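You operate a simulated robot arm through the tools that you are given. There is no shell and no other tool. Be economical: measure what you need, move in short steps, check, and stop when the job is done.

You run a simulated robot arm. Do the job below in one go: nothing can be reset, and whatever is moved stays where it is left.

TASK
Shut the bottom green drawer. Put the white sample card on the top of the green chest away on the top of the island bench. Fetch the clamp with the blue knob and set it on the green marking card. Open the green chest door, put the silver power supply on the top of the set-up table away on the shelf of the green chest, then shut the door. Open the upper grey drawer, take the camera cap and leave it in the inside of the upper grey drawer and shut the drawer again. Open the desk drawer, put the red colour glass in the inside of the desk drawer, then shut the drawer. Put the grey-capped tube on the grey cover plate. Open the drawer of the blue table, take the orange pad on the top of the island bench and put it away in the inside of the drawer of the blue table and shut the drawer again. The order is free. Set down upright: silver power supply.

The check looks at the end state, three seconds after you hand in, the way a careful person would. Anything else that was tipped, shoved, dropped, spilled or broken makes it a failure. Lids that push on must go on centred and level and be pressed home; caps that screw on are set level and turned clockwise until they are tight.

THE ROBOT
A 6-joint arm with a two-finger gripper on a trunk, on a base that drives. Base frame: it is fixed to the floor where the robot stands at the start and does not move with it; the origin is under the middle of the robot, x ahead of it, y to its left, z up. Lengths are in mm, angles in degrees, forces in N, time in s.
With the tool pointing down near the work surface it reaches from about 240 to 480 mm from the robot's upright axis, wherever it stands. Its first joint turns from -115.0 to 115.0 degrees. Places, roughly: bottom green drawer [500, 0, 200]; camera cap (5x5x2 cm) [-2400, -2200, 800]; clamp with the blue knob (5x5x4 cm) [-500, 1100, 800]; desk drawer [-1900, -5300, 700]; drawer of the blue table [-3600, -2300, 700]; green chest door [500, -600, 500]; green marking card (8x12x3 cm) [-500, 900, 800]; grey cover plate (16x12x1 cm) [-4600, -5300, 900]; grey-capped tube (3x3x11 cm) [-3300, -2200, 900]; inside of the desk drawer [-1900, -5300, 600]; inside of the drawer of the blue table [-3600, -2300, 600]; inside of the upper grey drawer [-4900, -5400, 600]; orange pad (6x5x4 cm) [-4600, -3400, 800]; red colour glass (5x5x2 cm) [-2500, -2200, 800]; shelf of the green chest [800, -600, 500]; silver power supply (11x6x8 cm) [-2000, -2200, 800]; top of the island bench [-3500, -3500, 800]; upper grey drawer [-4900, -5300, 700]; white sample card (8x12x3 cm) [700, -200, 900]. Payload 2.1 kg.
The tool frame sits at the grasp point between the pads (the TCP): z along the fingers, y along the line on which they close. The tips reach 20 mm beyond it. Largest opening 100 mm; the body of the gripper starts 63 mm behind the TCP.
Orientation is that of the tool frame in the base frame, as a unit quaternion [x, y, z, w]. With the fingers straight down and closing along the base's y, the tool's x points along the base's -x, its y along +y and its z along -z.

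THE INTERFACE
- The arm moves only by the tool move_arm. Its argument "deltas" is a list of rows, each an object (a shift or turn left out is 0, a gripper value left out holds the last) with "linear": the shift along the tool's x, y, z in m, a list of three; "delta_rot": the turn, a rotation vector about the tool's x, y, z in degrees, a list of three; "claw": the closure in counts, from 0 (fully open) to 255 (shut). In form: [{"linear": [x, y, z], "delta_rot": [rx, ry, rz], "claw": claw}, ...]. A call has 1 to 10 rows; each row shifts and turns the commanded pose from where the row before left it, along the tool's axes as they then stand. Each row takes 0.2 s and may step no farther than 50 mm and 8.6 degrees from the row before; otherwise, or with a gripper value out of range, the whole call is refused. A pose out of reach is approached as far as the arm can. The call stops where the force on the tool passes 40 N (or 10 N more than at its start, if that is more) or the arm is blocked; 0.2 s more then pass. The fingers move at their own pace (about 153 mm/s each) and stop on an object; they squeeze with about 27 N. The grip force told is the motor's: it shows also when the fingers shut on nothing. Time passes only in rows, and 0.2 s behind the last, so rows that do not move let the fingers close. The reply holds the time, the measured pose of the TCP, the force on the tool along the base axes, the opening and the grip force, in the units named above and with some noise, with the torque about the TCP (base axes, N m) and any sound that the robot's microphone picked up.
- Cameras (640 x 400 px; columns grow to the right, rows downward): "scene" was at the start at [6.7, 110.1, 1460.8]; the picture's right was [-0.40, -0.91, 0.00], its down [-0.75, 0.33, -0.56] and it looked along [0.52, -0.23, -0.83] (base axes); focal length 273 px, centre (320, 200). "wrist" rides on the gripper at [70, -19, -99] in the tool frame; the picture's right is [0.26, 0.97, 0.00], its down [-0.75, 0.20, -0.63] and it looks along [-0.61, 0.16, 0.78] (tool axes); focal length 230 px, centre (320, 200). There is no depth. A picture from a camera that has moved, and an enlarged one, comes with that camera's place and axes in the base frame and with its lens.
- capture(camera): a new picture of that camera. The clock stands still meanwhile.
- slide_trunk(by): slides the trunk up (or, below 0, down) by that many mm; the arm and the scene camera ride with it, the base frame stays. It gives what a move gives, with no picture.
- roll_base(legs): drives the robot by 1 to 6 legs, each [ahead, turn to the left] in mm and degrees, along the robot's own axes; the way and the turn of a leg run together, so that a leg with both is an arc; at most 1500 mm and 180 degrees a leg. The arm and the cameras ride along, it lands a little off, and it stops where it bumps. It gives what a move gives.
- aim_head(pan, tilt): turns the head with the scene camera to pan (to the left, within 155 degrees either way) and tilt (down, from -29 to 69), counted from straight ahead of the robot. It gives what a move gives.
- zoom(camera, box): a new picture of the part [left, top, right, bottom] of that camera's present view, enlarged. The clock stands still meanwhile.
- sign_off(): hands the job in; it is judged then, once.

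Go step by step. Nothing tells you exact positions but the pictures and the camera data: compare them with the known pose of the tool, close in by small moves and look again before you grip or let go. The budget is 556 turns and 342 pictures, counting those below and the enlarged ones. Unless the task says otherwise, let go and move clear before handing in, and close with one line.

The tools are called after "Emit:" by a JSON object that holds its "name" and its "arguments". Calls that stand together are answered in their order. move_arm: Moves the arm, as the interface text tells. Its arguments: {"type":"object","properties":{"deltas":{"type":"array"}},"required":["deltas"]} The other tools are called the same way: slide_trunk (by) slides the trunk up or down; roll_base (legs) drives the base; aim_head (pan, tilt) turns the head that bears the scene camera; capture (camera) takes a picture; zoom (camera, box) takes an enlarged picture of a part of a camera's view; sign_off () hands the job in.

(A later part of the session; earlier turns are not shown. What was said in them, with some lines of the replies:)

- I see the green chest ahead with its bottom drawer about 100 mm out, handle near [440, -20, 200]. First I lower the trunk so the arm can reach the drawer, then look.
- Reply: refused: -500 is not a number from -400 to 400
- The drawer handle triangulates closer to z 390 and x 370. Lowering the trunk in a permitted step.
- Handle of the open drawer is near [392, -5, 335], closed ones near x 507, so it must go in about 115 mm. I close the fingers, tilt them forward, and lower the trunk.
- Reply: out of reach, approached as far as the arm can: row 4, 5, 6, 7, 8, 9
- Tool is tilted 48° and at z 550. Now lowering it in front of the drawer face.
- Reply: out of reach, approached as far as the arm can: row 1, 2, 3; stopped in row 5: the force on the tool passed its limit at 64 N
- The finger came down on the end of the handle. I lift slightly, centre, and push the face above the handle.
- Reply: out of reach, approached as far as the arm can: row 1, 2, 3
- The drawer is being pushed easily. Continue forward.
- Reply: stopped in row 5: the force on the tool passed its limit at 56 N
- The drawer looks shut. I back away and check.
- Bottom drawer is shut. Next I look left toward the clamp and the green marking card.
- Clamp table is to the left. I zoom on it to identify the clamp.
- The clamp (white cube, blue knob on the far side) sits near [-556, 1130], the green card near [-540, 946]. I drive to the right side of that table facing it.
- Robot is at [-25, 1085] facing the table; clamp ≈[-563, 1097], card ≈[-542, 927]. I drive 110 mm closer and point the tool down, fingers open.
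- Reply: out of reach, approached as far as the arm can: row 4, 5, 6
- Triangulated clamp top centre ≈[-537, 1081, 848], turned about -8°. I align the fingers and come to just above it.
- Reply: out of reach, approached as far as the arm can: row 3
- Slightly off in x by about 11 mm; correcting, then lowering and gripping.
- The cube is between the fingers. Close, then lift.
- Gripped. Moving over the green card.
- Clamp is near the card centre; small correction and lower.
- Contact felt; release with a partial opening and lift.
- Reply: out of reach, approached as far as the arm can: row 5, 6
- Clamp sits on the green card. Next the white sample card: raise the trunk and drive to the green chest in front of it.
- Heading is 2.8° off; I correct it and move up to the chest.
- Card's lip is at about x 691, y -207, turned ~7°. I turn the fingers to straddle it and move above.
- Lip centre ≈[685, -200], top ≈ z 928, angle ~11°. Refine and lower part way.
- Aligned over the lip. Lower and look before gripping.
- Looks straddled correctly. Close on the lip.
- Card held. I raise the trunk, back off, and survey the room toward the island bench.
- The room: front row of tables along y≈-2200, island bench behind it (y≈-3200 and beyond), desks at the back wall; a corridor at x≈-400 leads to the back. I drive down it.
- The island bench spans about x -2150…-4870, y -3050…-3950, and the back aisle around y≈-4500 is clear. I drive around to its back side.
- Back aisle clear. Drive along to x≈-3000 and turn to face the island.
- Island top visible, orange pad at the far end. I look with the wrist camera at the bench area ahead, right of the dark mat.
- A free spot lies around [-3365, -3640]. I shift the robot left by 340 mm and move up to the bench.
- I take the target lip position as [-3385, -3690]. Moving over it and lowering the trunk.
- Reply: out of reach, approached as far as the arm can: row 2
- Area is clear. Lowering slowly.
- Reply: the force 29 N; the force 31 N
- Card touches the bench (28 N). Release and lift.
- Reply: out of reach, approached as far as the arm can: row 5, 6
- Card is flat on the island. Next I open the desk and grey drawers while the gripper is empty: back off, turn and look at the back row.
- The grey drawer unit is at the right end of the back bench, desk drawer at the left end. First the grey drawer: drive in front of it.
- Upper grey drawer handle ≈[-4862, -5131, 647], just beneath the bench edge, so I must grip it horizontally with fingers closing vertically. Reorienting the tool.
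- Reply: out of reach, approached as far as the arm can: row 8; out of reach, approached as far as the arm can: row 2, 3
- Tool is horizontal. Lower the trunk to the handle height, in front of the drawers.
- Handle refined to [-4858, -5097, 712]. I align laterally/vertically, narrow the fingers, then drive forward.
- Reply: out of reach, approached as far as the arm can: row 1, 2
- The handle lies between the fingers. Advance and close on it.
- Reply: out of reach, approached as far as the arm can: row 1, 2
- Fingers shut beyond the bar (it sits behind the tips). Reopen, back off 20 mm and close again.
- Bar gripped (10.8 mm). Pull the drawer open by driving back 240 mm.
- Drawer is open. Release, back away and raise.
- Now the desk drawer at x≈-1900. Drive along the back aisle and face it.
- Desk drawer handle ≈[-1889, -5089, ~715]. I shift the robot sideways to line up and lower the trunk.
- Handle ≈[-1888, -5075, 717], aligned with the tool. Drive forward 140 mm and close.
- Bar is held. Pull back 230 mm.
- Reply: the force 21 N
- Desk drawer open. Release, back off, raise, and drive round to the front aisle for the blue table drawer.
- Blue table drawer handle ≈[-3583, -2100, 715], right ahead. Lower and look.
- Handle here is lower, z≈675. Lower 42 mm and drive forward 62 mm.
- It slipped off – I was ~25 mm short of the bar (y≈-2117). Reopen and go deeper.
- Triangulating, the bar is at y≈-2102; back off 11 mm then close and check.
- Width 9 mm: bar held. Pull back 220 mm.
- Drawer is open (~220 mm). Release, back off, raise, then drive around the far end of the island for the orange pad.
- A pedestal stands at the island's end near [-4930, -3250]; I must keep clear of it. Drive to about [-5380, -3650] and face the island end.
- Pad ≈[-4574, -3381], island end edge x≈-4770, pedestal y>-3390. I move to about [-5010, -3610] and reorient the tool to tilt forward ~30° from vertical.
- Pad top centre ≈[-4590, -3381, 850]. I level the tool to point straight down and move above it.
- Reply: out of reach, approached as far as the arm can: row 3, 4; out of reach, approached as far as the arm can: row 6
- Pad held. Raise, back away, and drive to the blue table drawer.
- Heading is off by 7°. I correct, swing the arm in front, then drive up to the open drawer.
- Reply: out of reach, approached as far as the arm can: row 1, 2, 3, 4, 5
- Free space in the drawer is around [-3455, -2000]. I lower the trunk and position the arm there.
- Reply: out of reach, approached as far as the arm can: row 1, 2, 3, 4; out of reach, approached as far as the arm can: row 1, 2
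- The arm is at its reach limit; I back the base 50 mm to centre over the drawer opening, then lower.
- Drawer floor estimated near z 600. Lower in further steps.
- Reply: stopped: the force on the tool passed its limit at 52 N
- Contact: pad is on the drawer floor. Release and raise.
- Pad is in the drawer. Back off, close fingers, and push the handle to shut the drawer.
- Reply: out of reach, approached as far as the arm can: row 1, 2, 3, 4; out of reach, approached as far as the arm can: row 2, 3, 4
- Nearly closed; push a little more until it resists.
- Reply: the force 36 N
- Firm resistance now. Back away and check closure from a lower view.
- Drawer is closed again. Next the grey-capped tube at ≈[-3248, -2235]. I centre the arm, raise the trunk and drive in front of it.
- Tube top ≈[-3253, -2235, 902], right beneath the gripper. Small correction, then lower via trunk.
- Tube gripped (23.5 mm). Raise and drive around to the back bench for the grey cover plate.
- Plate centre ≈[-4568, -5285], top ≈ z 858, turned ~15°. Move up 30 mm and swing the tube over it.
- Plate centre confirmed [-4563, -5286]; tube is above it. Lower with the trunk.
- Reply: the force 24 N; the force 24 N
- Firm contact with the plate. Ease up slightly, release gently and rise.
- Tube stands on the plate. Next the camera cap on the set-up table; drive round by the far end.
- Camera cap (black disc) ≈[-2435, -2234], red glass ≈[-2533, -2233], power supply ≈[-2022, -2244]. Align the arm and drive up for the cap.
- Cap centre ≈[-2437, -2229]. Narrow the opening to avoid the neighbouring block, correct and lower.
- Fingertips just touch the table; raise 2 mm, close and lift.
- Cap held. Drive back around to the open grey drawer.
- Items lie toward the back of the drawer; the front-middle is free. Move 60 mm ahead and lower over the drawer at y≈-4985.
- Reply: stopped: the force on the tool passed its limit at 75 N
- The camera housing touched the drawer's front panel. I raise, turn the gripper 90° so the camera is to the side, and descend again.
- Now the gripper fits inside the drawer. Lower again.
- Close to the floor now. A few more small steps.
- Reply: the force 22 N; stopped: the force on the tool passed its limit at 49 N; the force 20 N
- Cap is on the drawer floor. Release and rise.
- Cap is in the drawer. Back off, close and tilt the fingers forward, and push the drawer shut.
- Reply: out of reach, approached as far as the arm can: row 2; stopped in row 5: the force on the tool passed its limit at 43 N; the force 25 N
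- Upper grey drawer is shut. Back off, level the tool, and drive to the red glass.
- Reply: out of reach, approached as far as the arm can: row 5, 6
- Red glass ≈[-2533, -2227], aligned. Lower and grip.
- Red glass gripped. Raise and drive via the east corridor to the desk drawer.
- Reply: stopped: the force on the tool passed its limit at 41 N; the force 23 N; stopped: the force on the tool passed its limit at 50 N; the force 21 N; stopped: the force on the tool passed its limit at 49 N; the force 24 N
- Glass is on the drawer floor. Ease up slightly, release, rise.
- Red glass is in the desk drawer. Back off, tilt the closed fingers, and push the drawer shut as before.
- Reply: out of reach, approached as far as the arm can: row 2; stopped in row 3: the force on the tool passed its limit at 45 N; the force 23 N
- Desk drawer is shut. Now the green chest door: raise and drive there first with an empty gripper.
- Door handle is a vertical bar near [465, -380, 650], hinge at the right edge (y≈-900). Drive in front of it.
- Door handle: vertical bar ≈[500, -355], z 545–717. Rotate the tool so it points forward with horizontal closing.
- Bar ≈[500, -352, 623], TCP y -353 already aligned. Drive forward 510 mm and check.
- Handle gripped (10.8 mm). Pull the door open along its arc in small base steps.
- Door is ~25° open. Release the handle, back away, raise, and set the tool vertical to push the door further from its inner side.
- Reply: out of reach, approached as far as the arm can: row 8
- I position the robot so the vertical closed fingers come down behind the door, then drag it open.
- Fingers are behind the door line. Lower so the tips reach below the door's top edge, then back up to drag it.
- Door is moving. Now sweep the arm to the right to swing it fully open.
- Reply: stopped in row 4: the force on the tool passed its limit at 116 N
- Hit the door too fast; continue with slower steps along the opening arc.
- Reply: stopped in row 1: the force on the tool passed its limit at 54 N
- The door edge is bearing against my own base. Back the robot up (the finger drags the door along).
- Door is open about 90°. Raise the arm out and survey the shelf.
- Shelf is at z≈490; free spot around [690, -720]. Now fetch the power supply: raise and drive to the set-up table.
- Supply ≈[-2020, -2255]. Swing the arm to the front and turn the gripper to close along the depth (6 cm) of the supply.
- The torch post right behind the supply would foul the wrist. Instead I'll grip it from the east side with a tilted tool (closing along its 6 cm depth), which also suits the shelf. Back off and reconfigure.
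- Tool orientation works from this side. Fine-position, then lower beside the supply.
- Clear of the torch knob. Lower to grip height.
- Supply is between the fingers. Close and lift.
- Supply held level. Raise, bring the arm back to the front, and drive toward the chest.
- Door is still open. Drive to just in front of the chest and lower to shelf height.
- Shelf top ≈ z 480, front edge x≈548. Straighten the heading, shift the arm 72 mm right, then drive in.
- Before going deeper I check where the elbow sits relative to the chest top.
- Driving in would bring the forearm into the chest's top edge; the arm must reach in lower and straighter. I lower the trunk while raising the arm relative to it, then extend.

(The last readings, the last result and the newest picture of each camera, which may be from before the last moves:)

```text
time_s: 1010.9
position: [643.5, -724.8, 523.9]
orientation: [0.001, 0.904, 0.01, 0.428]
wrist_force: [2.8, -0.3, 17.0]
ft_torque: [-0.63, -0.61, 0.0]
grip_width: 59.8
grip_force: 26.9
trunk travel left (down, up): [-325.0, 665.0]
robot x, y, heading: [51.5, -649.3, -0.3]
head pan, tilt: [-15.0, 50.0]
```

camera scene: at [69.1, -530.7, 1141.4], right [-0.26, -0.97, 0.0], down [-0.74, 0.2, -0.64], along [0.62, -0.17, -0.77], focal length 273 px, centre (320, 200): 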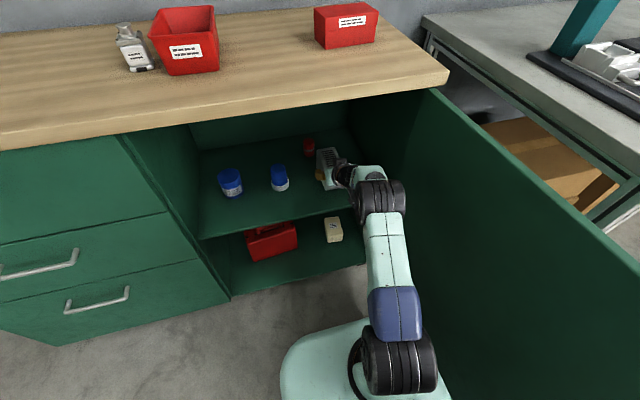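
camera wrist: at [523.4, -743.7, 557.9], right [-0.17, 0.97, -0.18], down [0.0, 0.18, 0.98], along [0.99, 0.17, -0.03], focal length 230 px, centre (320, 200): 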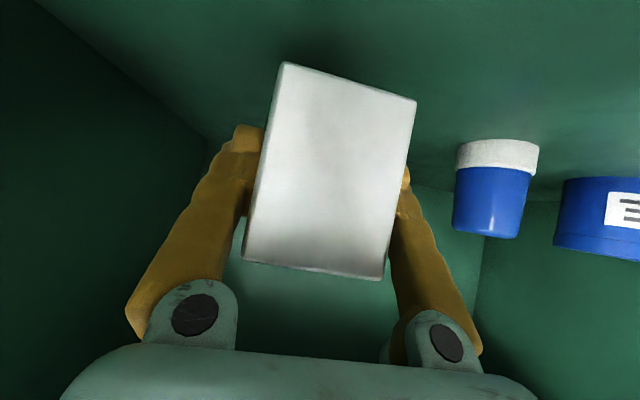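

Contact with the shelf. Ease up 2 mm and release.

Emit:
{"name": "slide_trunk", "arguments": {"by": 3}}

Emit:
{"name": "move_arm", "arguments": {"deltas": [{"claw": 90}, {}, {"claw": 40}, {}]}}

Emit:
{"name": "capture", "arguments": {"camera": "wrist"}}

Emit:
{"name": "zoom", "arguments": {"camera": "scene", "box": [200, 100, 440, 250]}}

```text
time_s: 1011.5
position: [643.9, -723.7, 524.2]
orientation: [0.002, 0.905, 0.009, 0.426]
wrist_force: [7.0, -0.2, 12.8]
ft_torque: [-0.54, -0.27, 0.15]
grip_width: 59.7
grip_force: 26.9
trunk travel left (down, up): [-328.0, 662.0]
robot x, y, heading: [53.9, -649.6, 0.1]
head pan, tilt: [-15.0, 50.0]
```

```text
time_s: 1012.5
position: [643.9, -724.8, 523.0]
orientation: [0.002, 0.905, 0.009, 0.424]
wrist_force: [0.2, -0.9, 0.3]
ft_torque: [-0.03, -0.01, 0.01]
grip_width: 84.3
grip_force: 0.0
trunk travel left (down, up): [-328.0, 662.0]
robot x, y, heading: [48.8, -648.7, -0.1]
head pan, tilt: [-15.0, 50.0]
```

```text
126 pictures are left
camera wrist: at [523.1, -743.7, 532.2], right [-0.17, 0.97, -0.18], down [0.0, 0.18, 0.98], along [0.99, 0.17, -0.03], focal length 230 px, centre (320, 200)
```

wrist: 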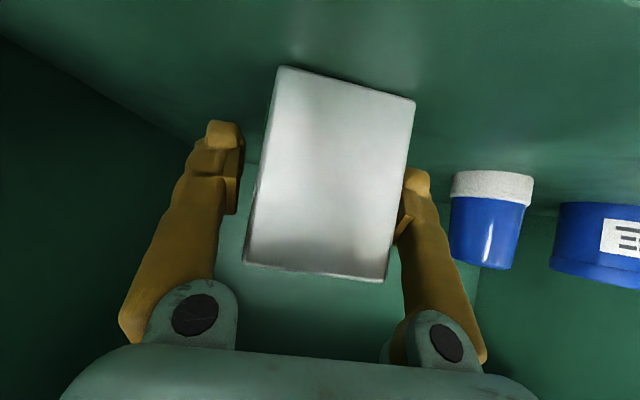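

```text
2.67 times, centred on (320, 175) of scene
camera zoom: at [68.5, -530.6, 1115.5], right [-0.26, -0.97, 0.0], down [-0.74, 0.2, -0.64], along [0.62, -0.17, -0.77], focal length 728 px, centre (320, 267)
```

zoom: 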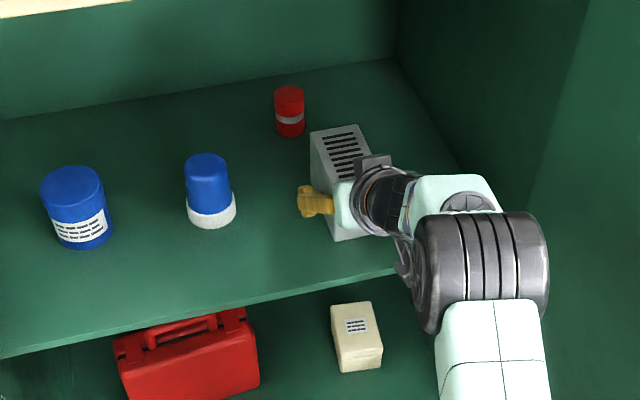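

Supply stands upright on the shelf. Withdraw by backing straight out.

Emit:
{"name": "roll_base", "arguments": {"legs": [[-300, 0]]}}

Emit:
{"name": "capture", "arguments": {"camera": "scene"}}

Emit:
{"name": "capture", "arguments": {"camera": "wrist"}}

```text
time_s: 1014.5
position: [341.9, -726.8, 523.4]
orientation: [0.004, 0.906, 0.009, 0.424]
wrist_force: [0.4, 0.0, 1.1]
ft_torque: [0.01, 0.01, -0.01]
grip_width: 84.0
grip_force: 0.1
trunk travel left (down, up): [-328.0, 662.0]
robot x, y, heading: [-247.4, -648.7, -0.3]
head pan, tilt: [-15.0, 50.0]
```

```text
124 pictures are left
camera scene: at [-232.5, -529.4, 1115.5], right [-0.27, -0.96, 0.0], down [-0.74, 0.2, -0.64], along [0.62, -0.17, -0.77], focal length 273 px, centre (320, 200)
```

scene: 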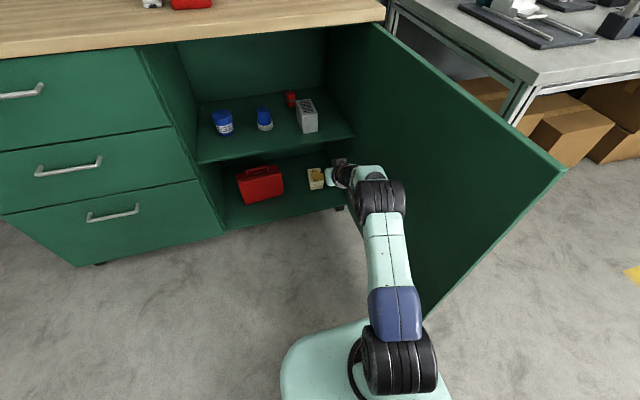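

```text
123 pictures are left
camera wrist: at [221.1, -744.9, 532.4], right [-0.17, 0.97, -0.18], down [0.0, 0.18, 0.98], along [0.99, 0.16, -0.03], focal length 230 px, centre (320, 200)
```

wrist: 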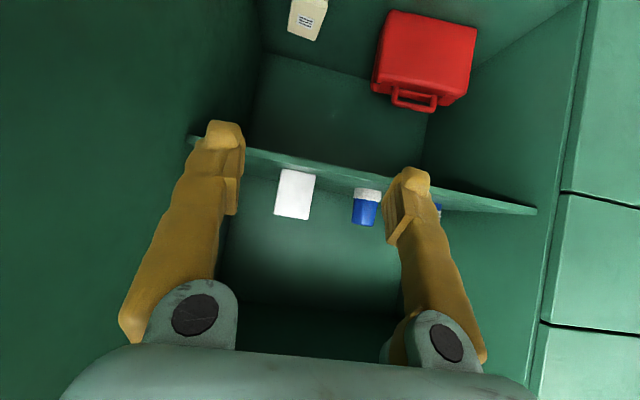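

Supply stands well. Retract the arm, close the fingers and go around to the outer side of the door.

Emit:
{"name": "move_arm", "arguments": {"deltas": [{"linear": [0.0161, 0, -0.0192], "claw": 255}, {"linear": [0.0161, 0, -0.0192]}, {"linear": [0.0161, 0, -0.0192]}, {"linear": [0.0161, 0, -0.0192]}, {"linear": [0.0161, 0, -0.0192]}, {"linear": [0.0161, 0, -0.0192]}]}}

Emit:
{"name": "roll_base", "arguments": {"legs": [[-230, 0], [0, -90], [260, 0], [0, 90]]}}

Emit:
{"name": "slide_trunk", "arguments": {"by": 120}}

Emit:
{"name": "capture", "arguments": {"camera": "scene"}}

```text
time_s: 1015.9
position: [189.8, -727.3, 523.4]
orientation: [0.004, 0.905, 0.008, 0.425]
wrist_force: [-0.1, 0.3, 0.4]
ft_torque: [0.0, 0.02, 0.02]
grip_width: 0.0
grip_force: 26.4
trunk travel left (down, up): [-328.0, 662.0]
robot x, y, heading: [-245.1, -648.4, -0.6]
head pan, tilt: [-15.0, 50.0]
```

```text
time_s: 1026.6
position: [-47.4, -997.5, 522.7]
orientation: [0.026, 0.905, -0.001, 0.425]
wrist_force: [-0.8, 0.3, -0.4]
ft_torque: [0.03, 0.0, 0.0]
grip_width: 0.1
grip_force: 27.4
trunk travel left (down, up): [-328.0, 662.0]
robot x, y, heading: [-478.8, -900.5, -3.2]
head pan, tilt: [-15.0, 50.0]
```

```text
time_s: 1028.1
position: [-48.1, -997.8, 643.2]
orientation: [0.027, 0.905, -0.002, 0.424]
wrist_force: [-0.3, 0.5, -0.9]
ft_torque: [-0.01, -0.02, 0.0]
grip_width: 0.3
grip_force: 27.1
trunk travel left (down, up): [-448.0, 542.0]
robot x, y, heading: [-484.2, -897.9, -3.1]
head pan, tilt: [-15.0, 50.0]
```

```text
122 pictures are left
camera scene: at [-459.5, -779.8, 1235.4], right [-0.31, -0.95, 0.0], down [-0.73, 0.24, -0.64], along [0.61, -0.2, -0.77], focal length 273 px, centre (320, 200)
```

scene: 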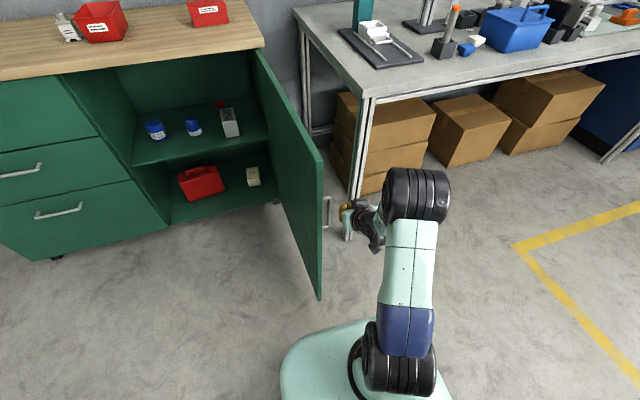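

Robot is outside the door. Drive forward beside it, then rotate left so the fingertips push its outer face.

Emit:
{"name": "roll_base", "arguments": {"legs": [[105, 0]]}}

Emit:
{"name": "roll_base", "arguments": {"legs": [[0, 15]]}}

Emit:
{"name": "capture", "arguments": {"camera": "scene"}}

```text
time_s: 1029.3
position: [58.2, -1003.2, 642.8]
orientation: [0.026, 0.905, -0.002, 0.424]
wrist_force: [0.2, -1.1, 0.2]
ft_torque: [0.0, 0.0, -0.01]
grip_width: 0.0
grip_force: 27.1
trunk travel left (down, up): [-448.0, 542.0]
robot x, y, heading: [-374.9, -908.3, -3.0]
head pan, tilt: [-15.0, 50.0]
```

```text
time_s: 1030.6
position: [70.0, -888.9, 642.6]
orientation: [-0.09, 0.901, 0.052, 0.421]
wrist_force: [-0.9, 0.4, 0.4]
ft_torque: [-0.06, 0.0, 0.01]
grip_width: 0.1
grip_force: 26.4
trunk travel left (down, up): [-448.0, 542.0]
robot x, y, heading: [-376.3, -903.3, 11.3]
head pan, tilt: [-15.0, 50.0]
```

```text
121 pictures are left
camera scene: at [-385.3, -784.2, 1235.5], right [-0.06, -1.0, 0.0], down [-0.76, 0.04, -0.64], along [0.64, -0.04, -0.77], focal length 273 px, centre (320, 200)
```

scene: 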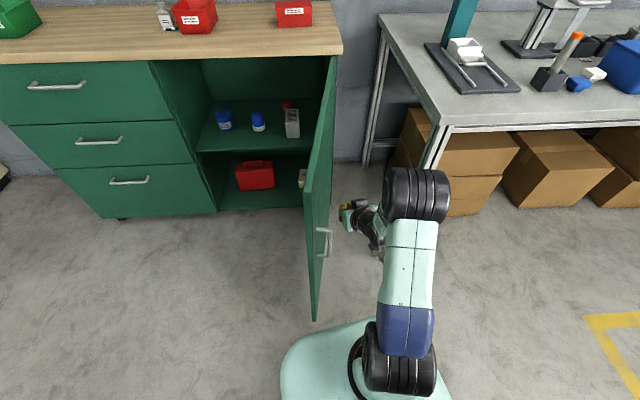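

Emit:
{"name": "roll_base", "arguments": {"legs": [[0, 16]]}}

Emit:
{"name": "capture", "arguments": {"camera": "scene"}}

```text
time_s: 1031.9
position: [48.4, -765.6, 643.3]
orientation: [-0.215, 0.88, 0.111, 0.41]
wrist_force: [-0.5, 0.5, 0.3]
ft_torque: [0.0, -0.03, 0.01]
grip_width: 0.0
grip_force: 26.9
trunk travel left (down, up): [-448.0, 542.0]
robot x, y, heading: [-375.1, -905.1, 27.5]
head pan, tilt: [-15.0, 50.0]
```

```text
120 pictures are left
camera scene: at [-418.2, -791.7, 1235.5], right [0.22, -0.98, 0.0], down [-0.75, -0.17, -0.64], along [0.63, 0.14, -0.77], focal length 273 px, centre (320, 200)
```

scene: 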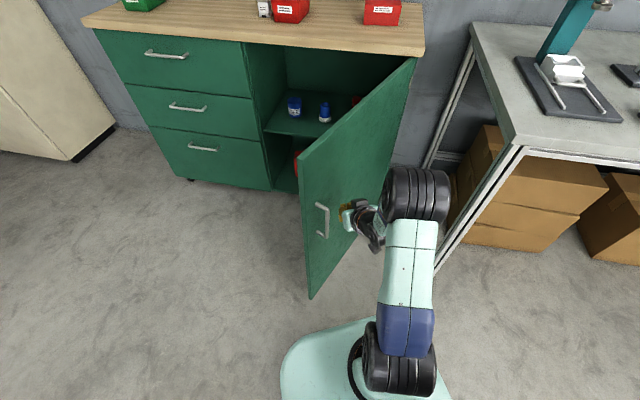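

The door is swinging. Drive forward to push it further.

Emit:
{"name": "roll_base", "arguments": {"legs": [[220, 0]]}}

Emit:
{"name": "capture", "arguments": {"camera": "scene"}}

```text
time_s: 1033.6
position: [243.1, -662.8, 642.9]
orientation: [-0.218, 0.879, 0.113, 0.409]
wrist_force: [-0.6, -0.6, -1.6]
ft_torque: [0.03, 0.0, -0.02]
grip_width: 0.0
grip_force: 26.8
trunk travel left (down, up): [-448.0, 542.0]
robot x, y, heading: [-182.0, -802.0, 27.9]
head pan, tilt: [-15.0, 50.0]
```

```text
119 pictures are left
camera scene: at [-222.5, -688.7, 1235.5], right [0.22, -0.97, 0.0], down [-0.75, -0.17, -0.64], along [0.63, 0.14, -0.77], focal length 273 px, centre (320, 200)
```

scene: 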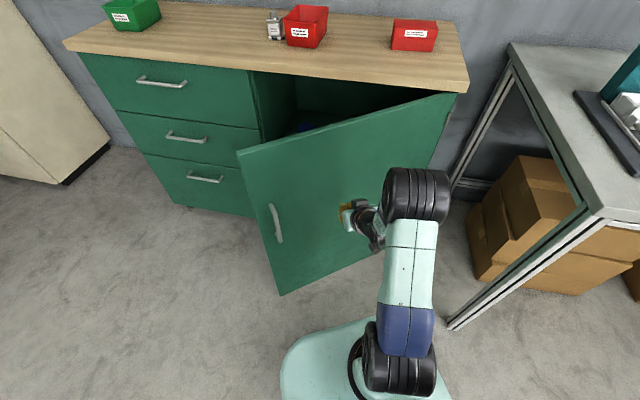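

Emit:
{"name": "roll_base", "arguments": {"legs": [[160, 0]]}}

Emit:
{"name": "capture", "arguments": {"camera": "scene"}}

```text
time_s: 1035.0
position: [381.1, -587.1, 642.7]
orientation: [-0.219, 0.879, 0.114, 0.409]
wrist_force: [0.1, 0.4, -1.1]
ft_torque: [0.02, 0.02, 0.04]
grip_width: 0.3
grip_force: 27.0
trunk travel left (down, up): [-448.0, 542.0]
robot x, y, heading: [-43.2, -726.1, 28.1]
head pan, tilt: [-15.0, 50.0]
```

```text
118 pictures are left
camera scene: at [-84.8, -615.5, 1235.5], right [0.23, -0.97, 0.0], down [-0.75, -0.17, -0.64], along [0.63, 0.14, -0.77], focal length 273 px, centre (320, 200)
```

scene: 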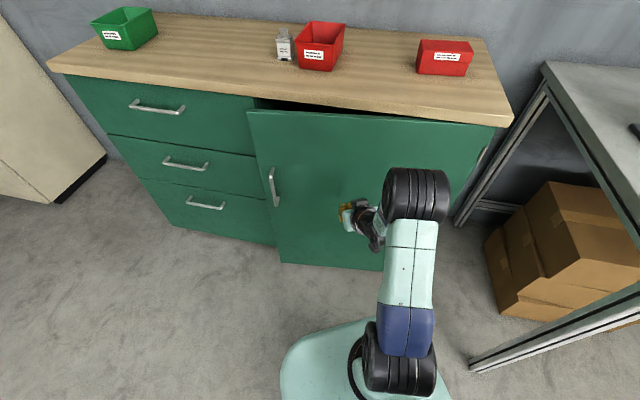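

Emit:
{"name": "roll_base", "arguments": {"legs": [[85, 0]]}}

Emit:
{"name": "capture", "arguments": {"camera": "scene"}}

```text
time_s: 1036.1
position: [459.0, -545.8, 643.4]
orientation: [-0.218, 0.879, 0.112, 0.41]
wrist_force: [0.6, 0.6, 1.2]
ft_torque: [0.02, -0.01, -0.01]
grip_width: 0.1
grip_force: 26.9
trunk travel left (down, up): [-448.0, 542.0]
robot x, y, heading: [37.1, -686.9, 28.0]
head pan, tilt: [-15.0, 50.0]
```

```text
117 pictures are left
camera scene: at [-6.7, -573.9, 1235.5], right [0.22, -0.97, 0.0], down [-0.75, -0.17, -0.64], along [0.63, 0.14, -0.77], focal length 273 px, centre (320, 200)
```

scene: 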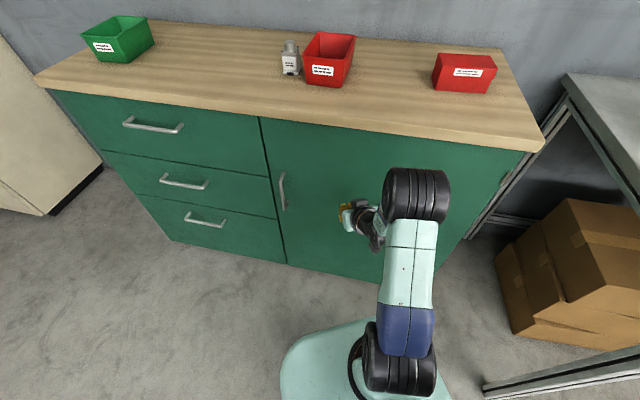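

Nearly closed; press with small arm steps until it resists.

Emit:
{"name": "move_arm", "arguments": {"deltas": [{"linear": [-0.0039, 0, 0.0046]}, {"linear": [-0.0039, 0, 0.0046]}, {"linear": [-0.0039, 0, 0.0046]}, {"linear": [-0.0039, 0, 0.0046]}, {"linear": [-0.0039, 0, 0.0046]}, {"linear": [-0.0039, 0, 0.0046]}, {"linear": [-0.0039, 0, 0.0046]}, {"linear": [-0.0039, 0, 0.0046]}, {"linear": [-0.0039, 0, 0.0046]}, {"linear": [-0.0039, 0, 0.0046]}]}}

Emit:
{"name": "zoom", "arguments": {"camera": "scene", "box": [220, 90, 420, 215]}}

```text
time_s: 1038.2
position: [499.0, -523.4, 641.3]
orientation: [-0.217, 0.883, 0.109, 0.403]
wrist_force: [-24.4, -5.6, 8.2]
ft_torque: [-0.09, -0.15, -0.12]
grip_width: 0.1
grip_force: 27.4
trunk travel left (down, up): [-448.0, 542.0]
robot x, y, heading: [34.2, -688.3, 27.9]
head pan, tilt: [-15.0, 50.0]
stopped in row 10: the force on the tool passed its limit at 46 N (the readings are from after the stop); the commanded pose is now the measured one
```

```text
3.20 times, centred on (320, 152) of scene
camera zoom: at [-14.9, -575.9, 1235.5], right [0.22, -0.97, 0.0], down [-0.74, -0.17, -0.65], along [0.63, 0.15, -0.76], focal length 873 px, centre (320, 352)
```

zoom: 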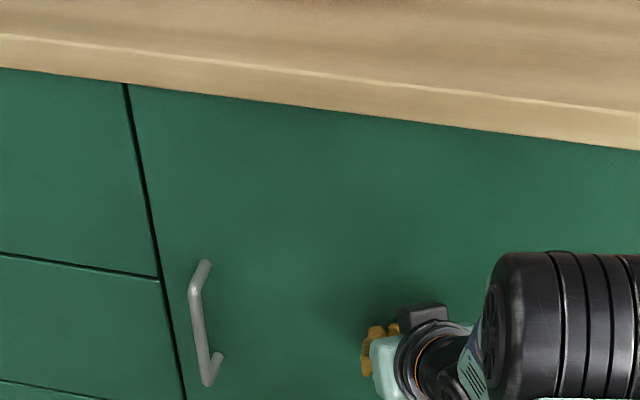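

Door is flush. Back away and take a last look.

Emit:
{"name": "roll_base", "arguments": {"legs": [[-350, 0]]}}

Emit:
{"name": "aim_head", "arguments": {"pan": -15, "tilt": 35}}

Emit:
{"name": "capture", "arguments": {"camera": "scene"}}

Emit:
{"name": "aim_head", "arguments": {"pan": 80, "tilt": 25}}

Emit:
{"name": "capture", "arguments": {"camera": "scene"}}

```text
time_s: 1040.5
position: [189.6, -687.1, 638.3]
orientation: [-0.219, 0.882, 0.113, 0.402]
wrist_force: [-0.9, -0.2, -0.3]
ft_torque: [-0.02, 0.03, -0.04]
grip_width: 0.0
grip_force: 27.3
trunk travel left (down, up): [-448.0, 542.0]
robot x, y, heading: [-276.6, -851.1, 28.3]
head pan, tilt: [-15.0, 50.0]
```

```text
time_s: 1041.2
position: [189.6, -688.3, 637.8]
orientation: [-0.219, 0.882, 0.111, 0.402]
wrist_force: [-0.6, -0.1, 0.2]
ft_torque: [0.05, -0.01, 0.01]
grip_width: 0.0
grip_force: 27.4
trunk travel left (down, up): [-448.0, 542.0]
robot x, y, heading: [-280.2, -855.3, 28.0]
head pan, tilt: [-15.0, 35.0]
```

```text
115 pictures are left
camera scene: at [-311.4, -739.7, 1257.1], right [0.23, -0.97, 0.0], down [-0.56, -0.13, -0.82], along [0.8, 0.19, -0.57], focal length 273 px, centre (320, 200)
```

scene: 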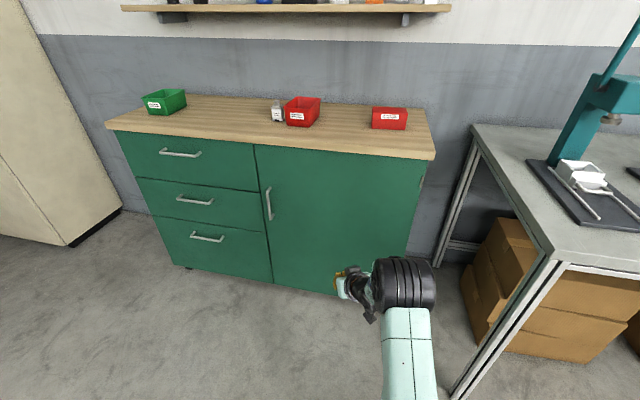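

```text
time_s: 1043.0
position: [189.3, -688.2, 637.6]
orientation: [-0.219, 0.882, 0.112, 0.402]
wrist_force: [-0.3, -0.2, -0.4]
ft_torque: [0.04, -0.01, -0.01]
grip_width: 0.2
grip_force: 27.2
trunk travel left (down, up): [-448.0, 542.0]
robot x, y, heading: [-275.9, -851.5, 28.2]
head pan, tilt: [80.0, 25.0]
```

```text
114 pictures are left
camera scene: at [-425.9, -672.2, 1272.9], right [0.95, 0.31, 0.0], down [0.13, -0.4, -0.91], along [-0.28, 0.86, -0.42], focal length 273 px, centre (320, 200)
```

scene: 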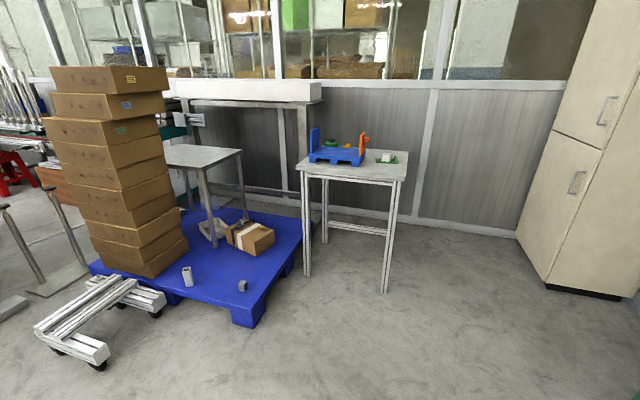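

All doors and drawers look shut, the clamp is still on the green card, and the gripper is clear. Handing in.

Emit:
{"name": "sign_off", "arguments": {}}

```text
The job is handed in.
```

I carried out every task and handed the job in; the check's verdict has not come back. The silver power supply is upright on the chest shelf, and the door and every drawer are shut. While placing the camera cap, the wrist camera bumped the open grey drawer's front, and while opening the chest door the gripper hit the door hard. I saw no damage from either.
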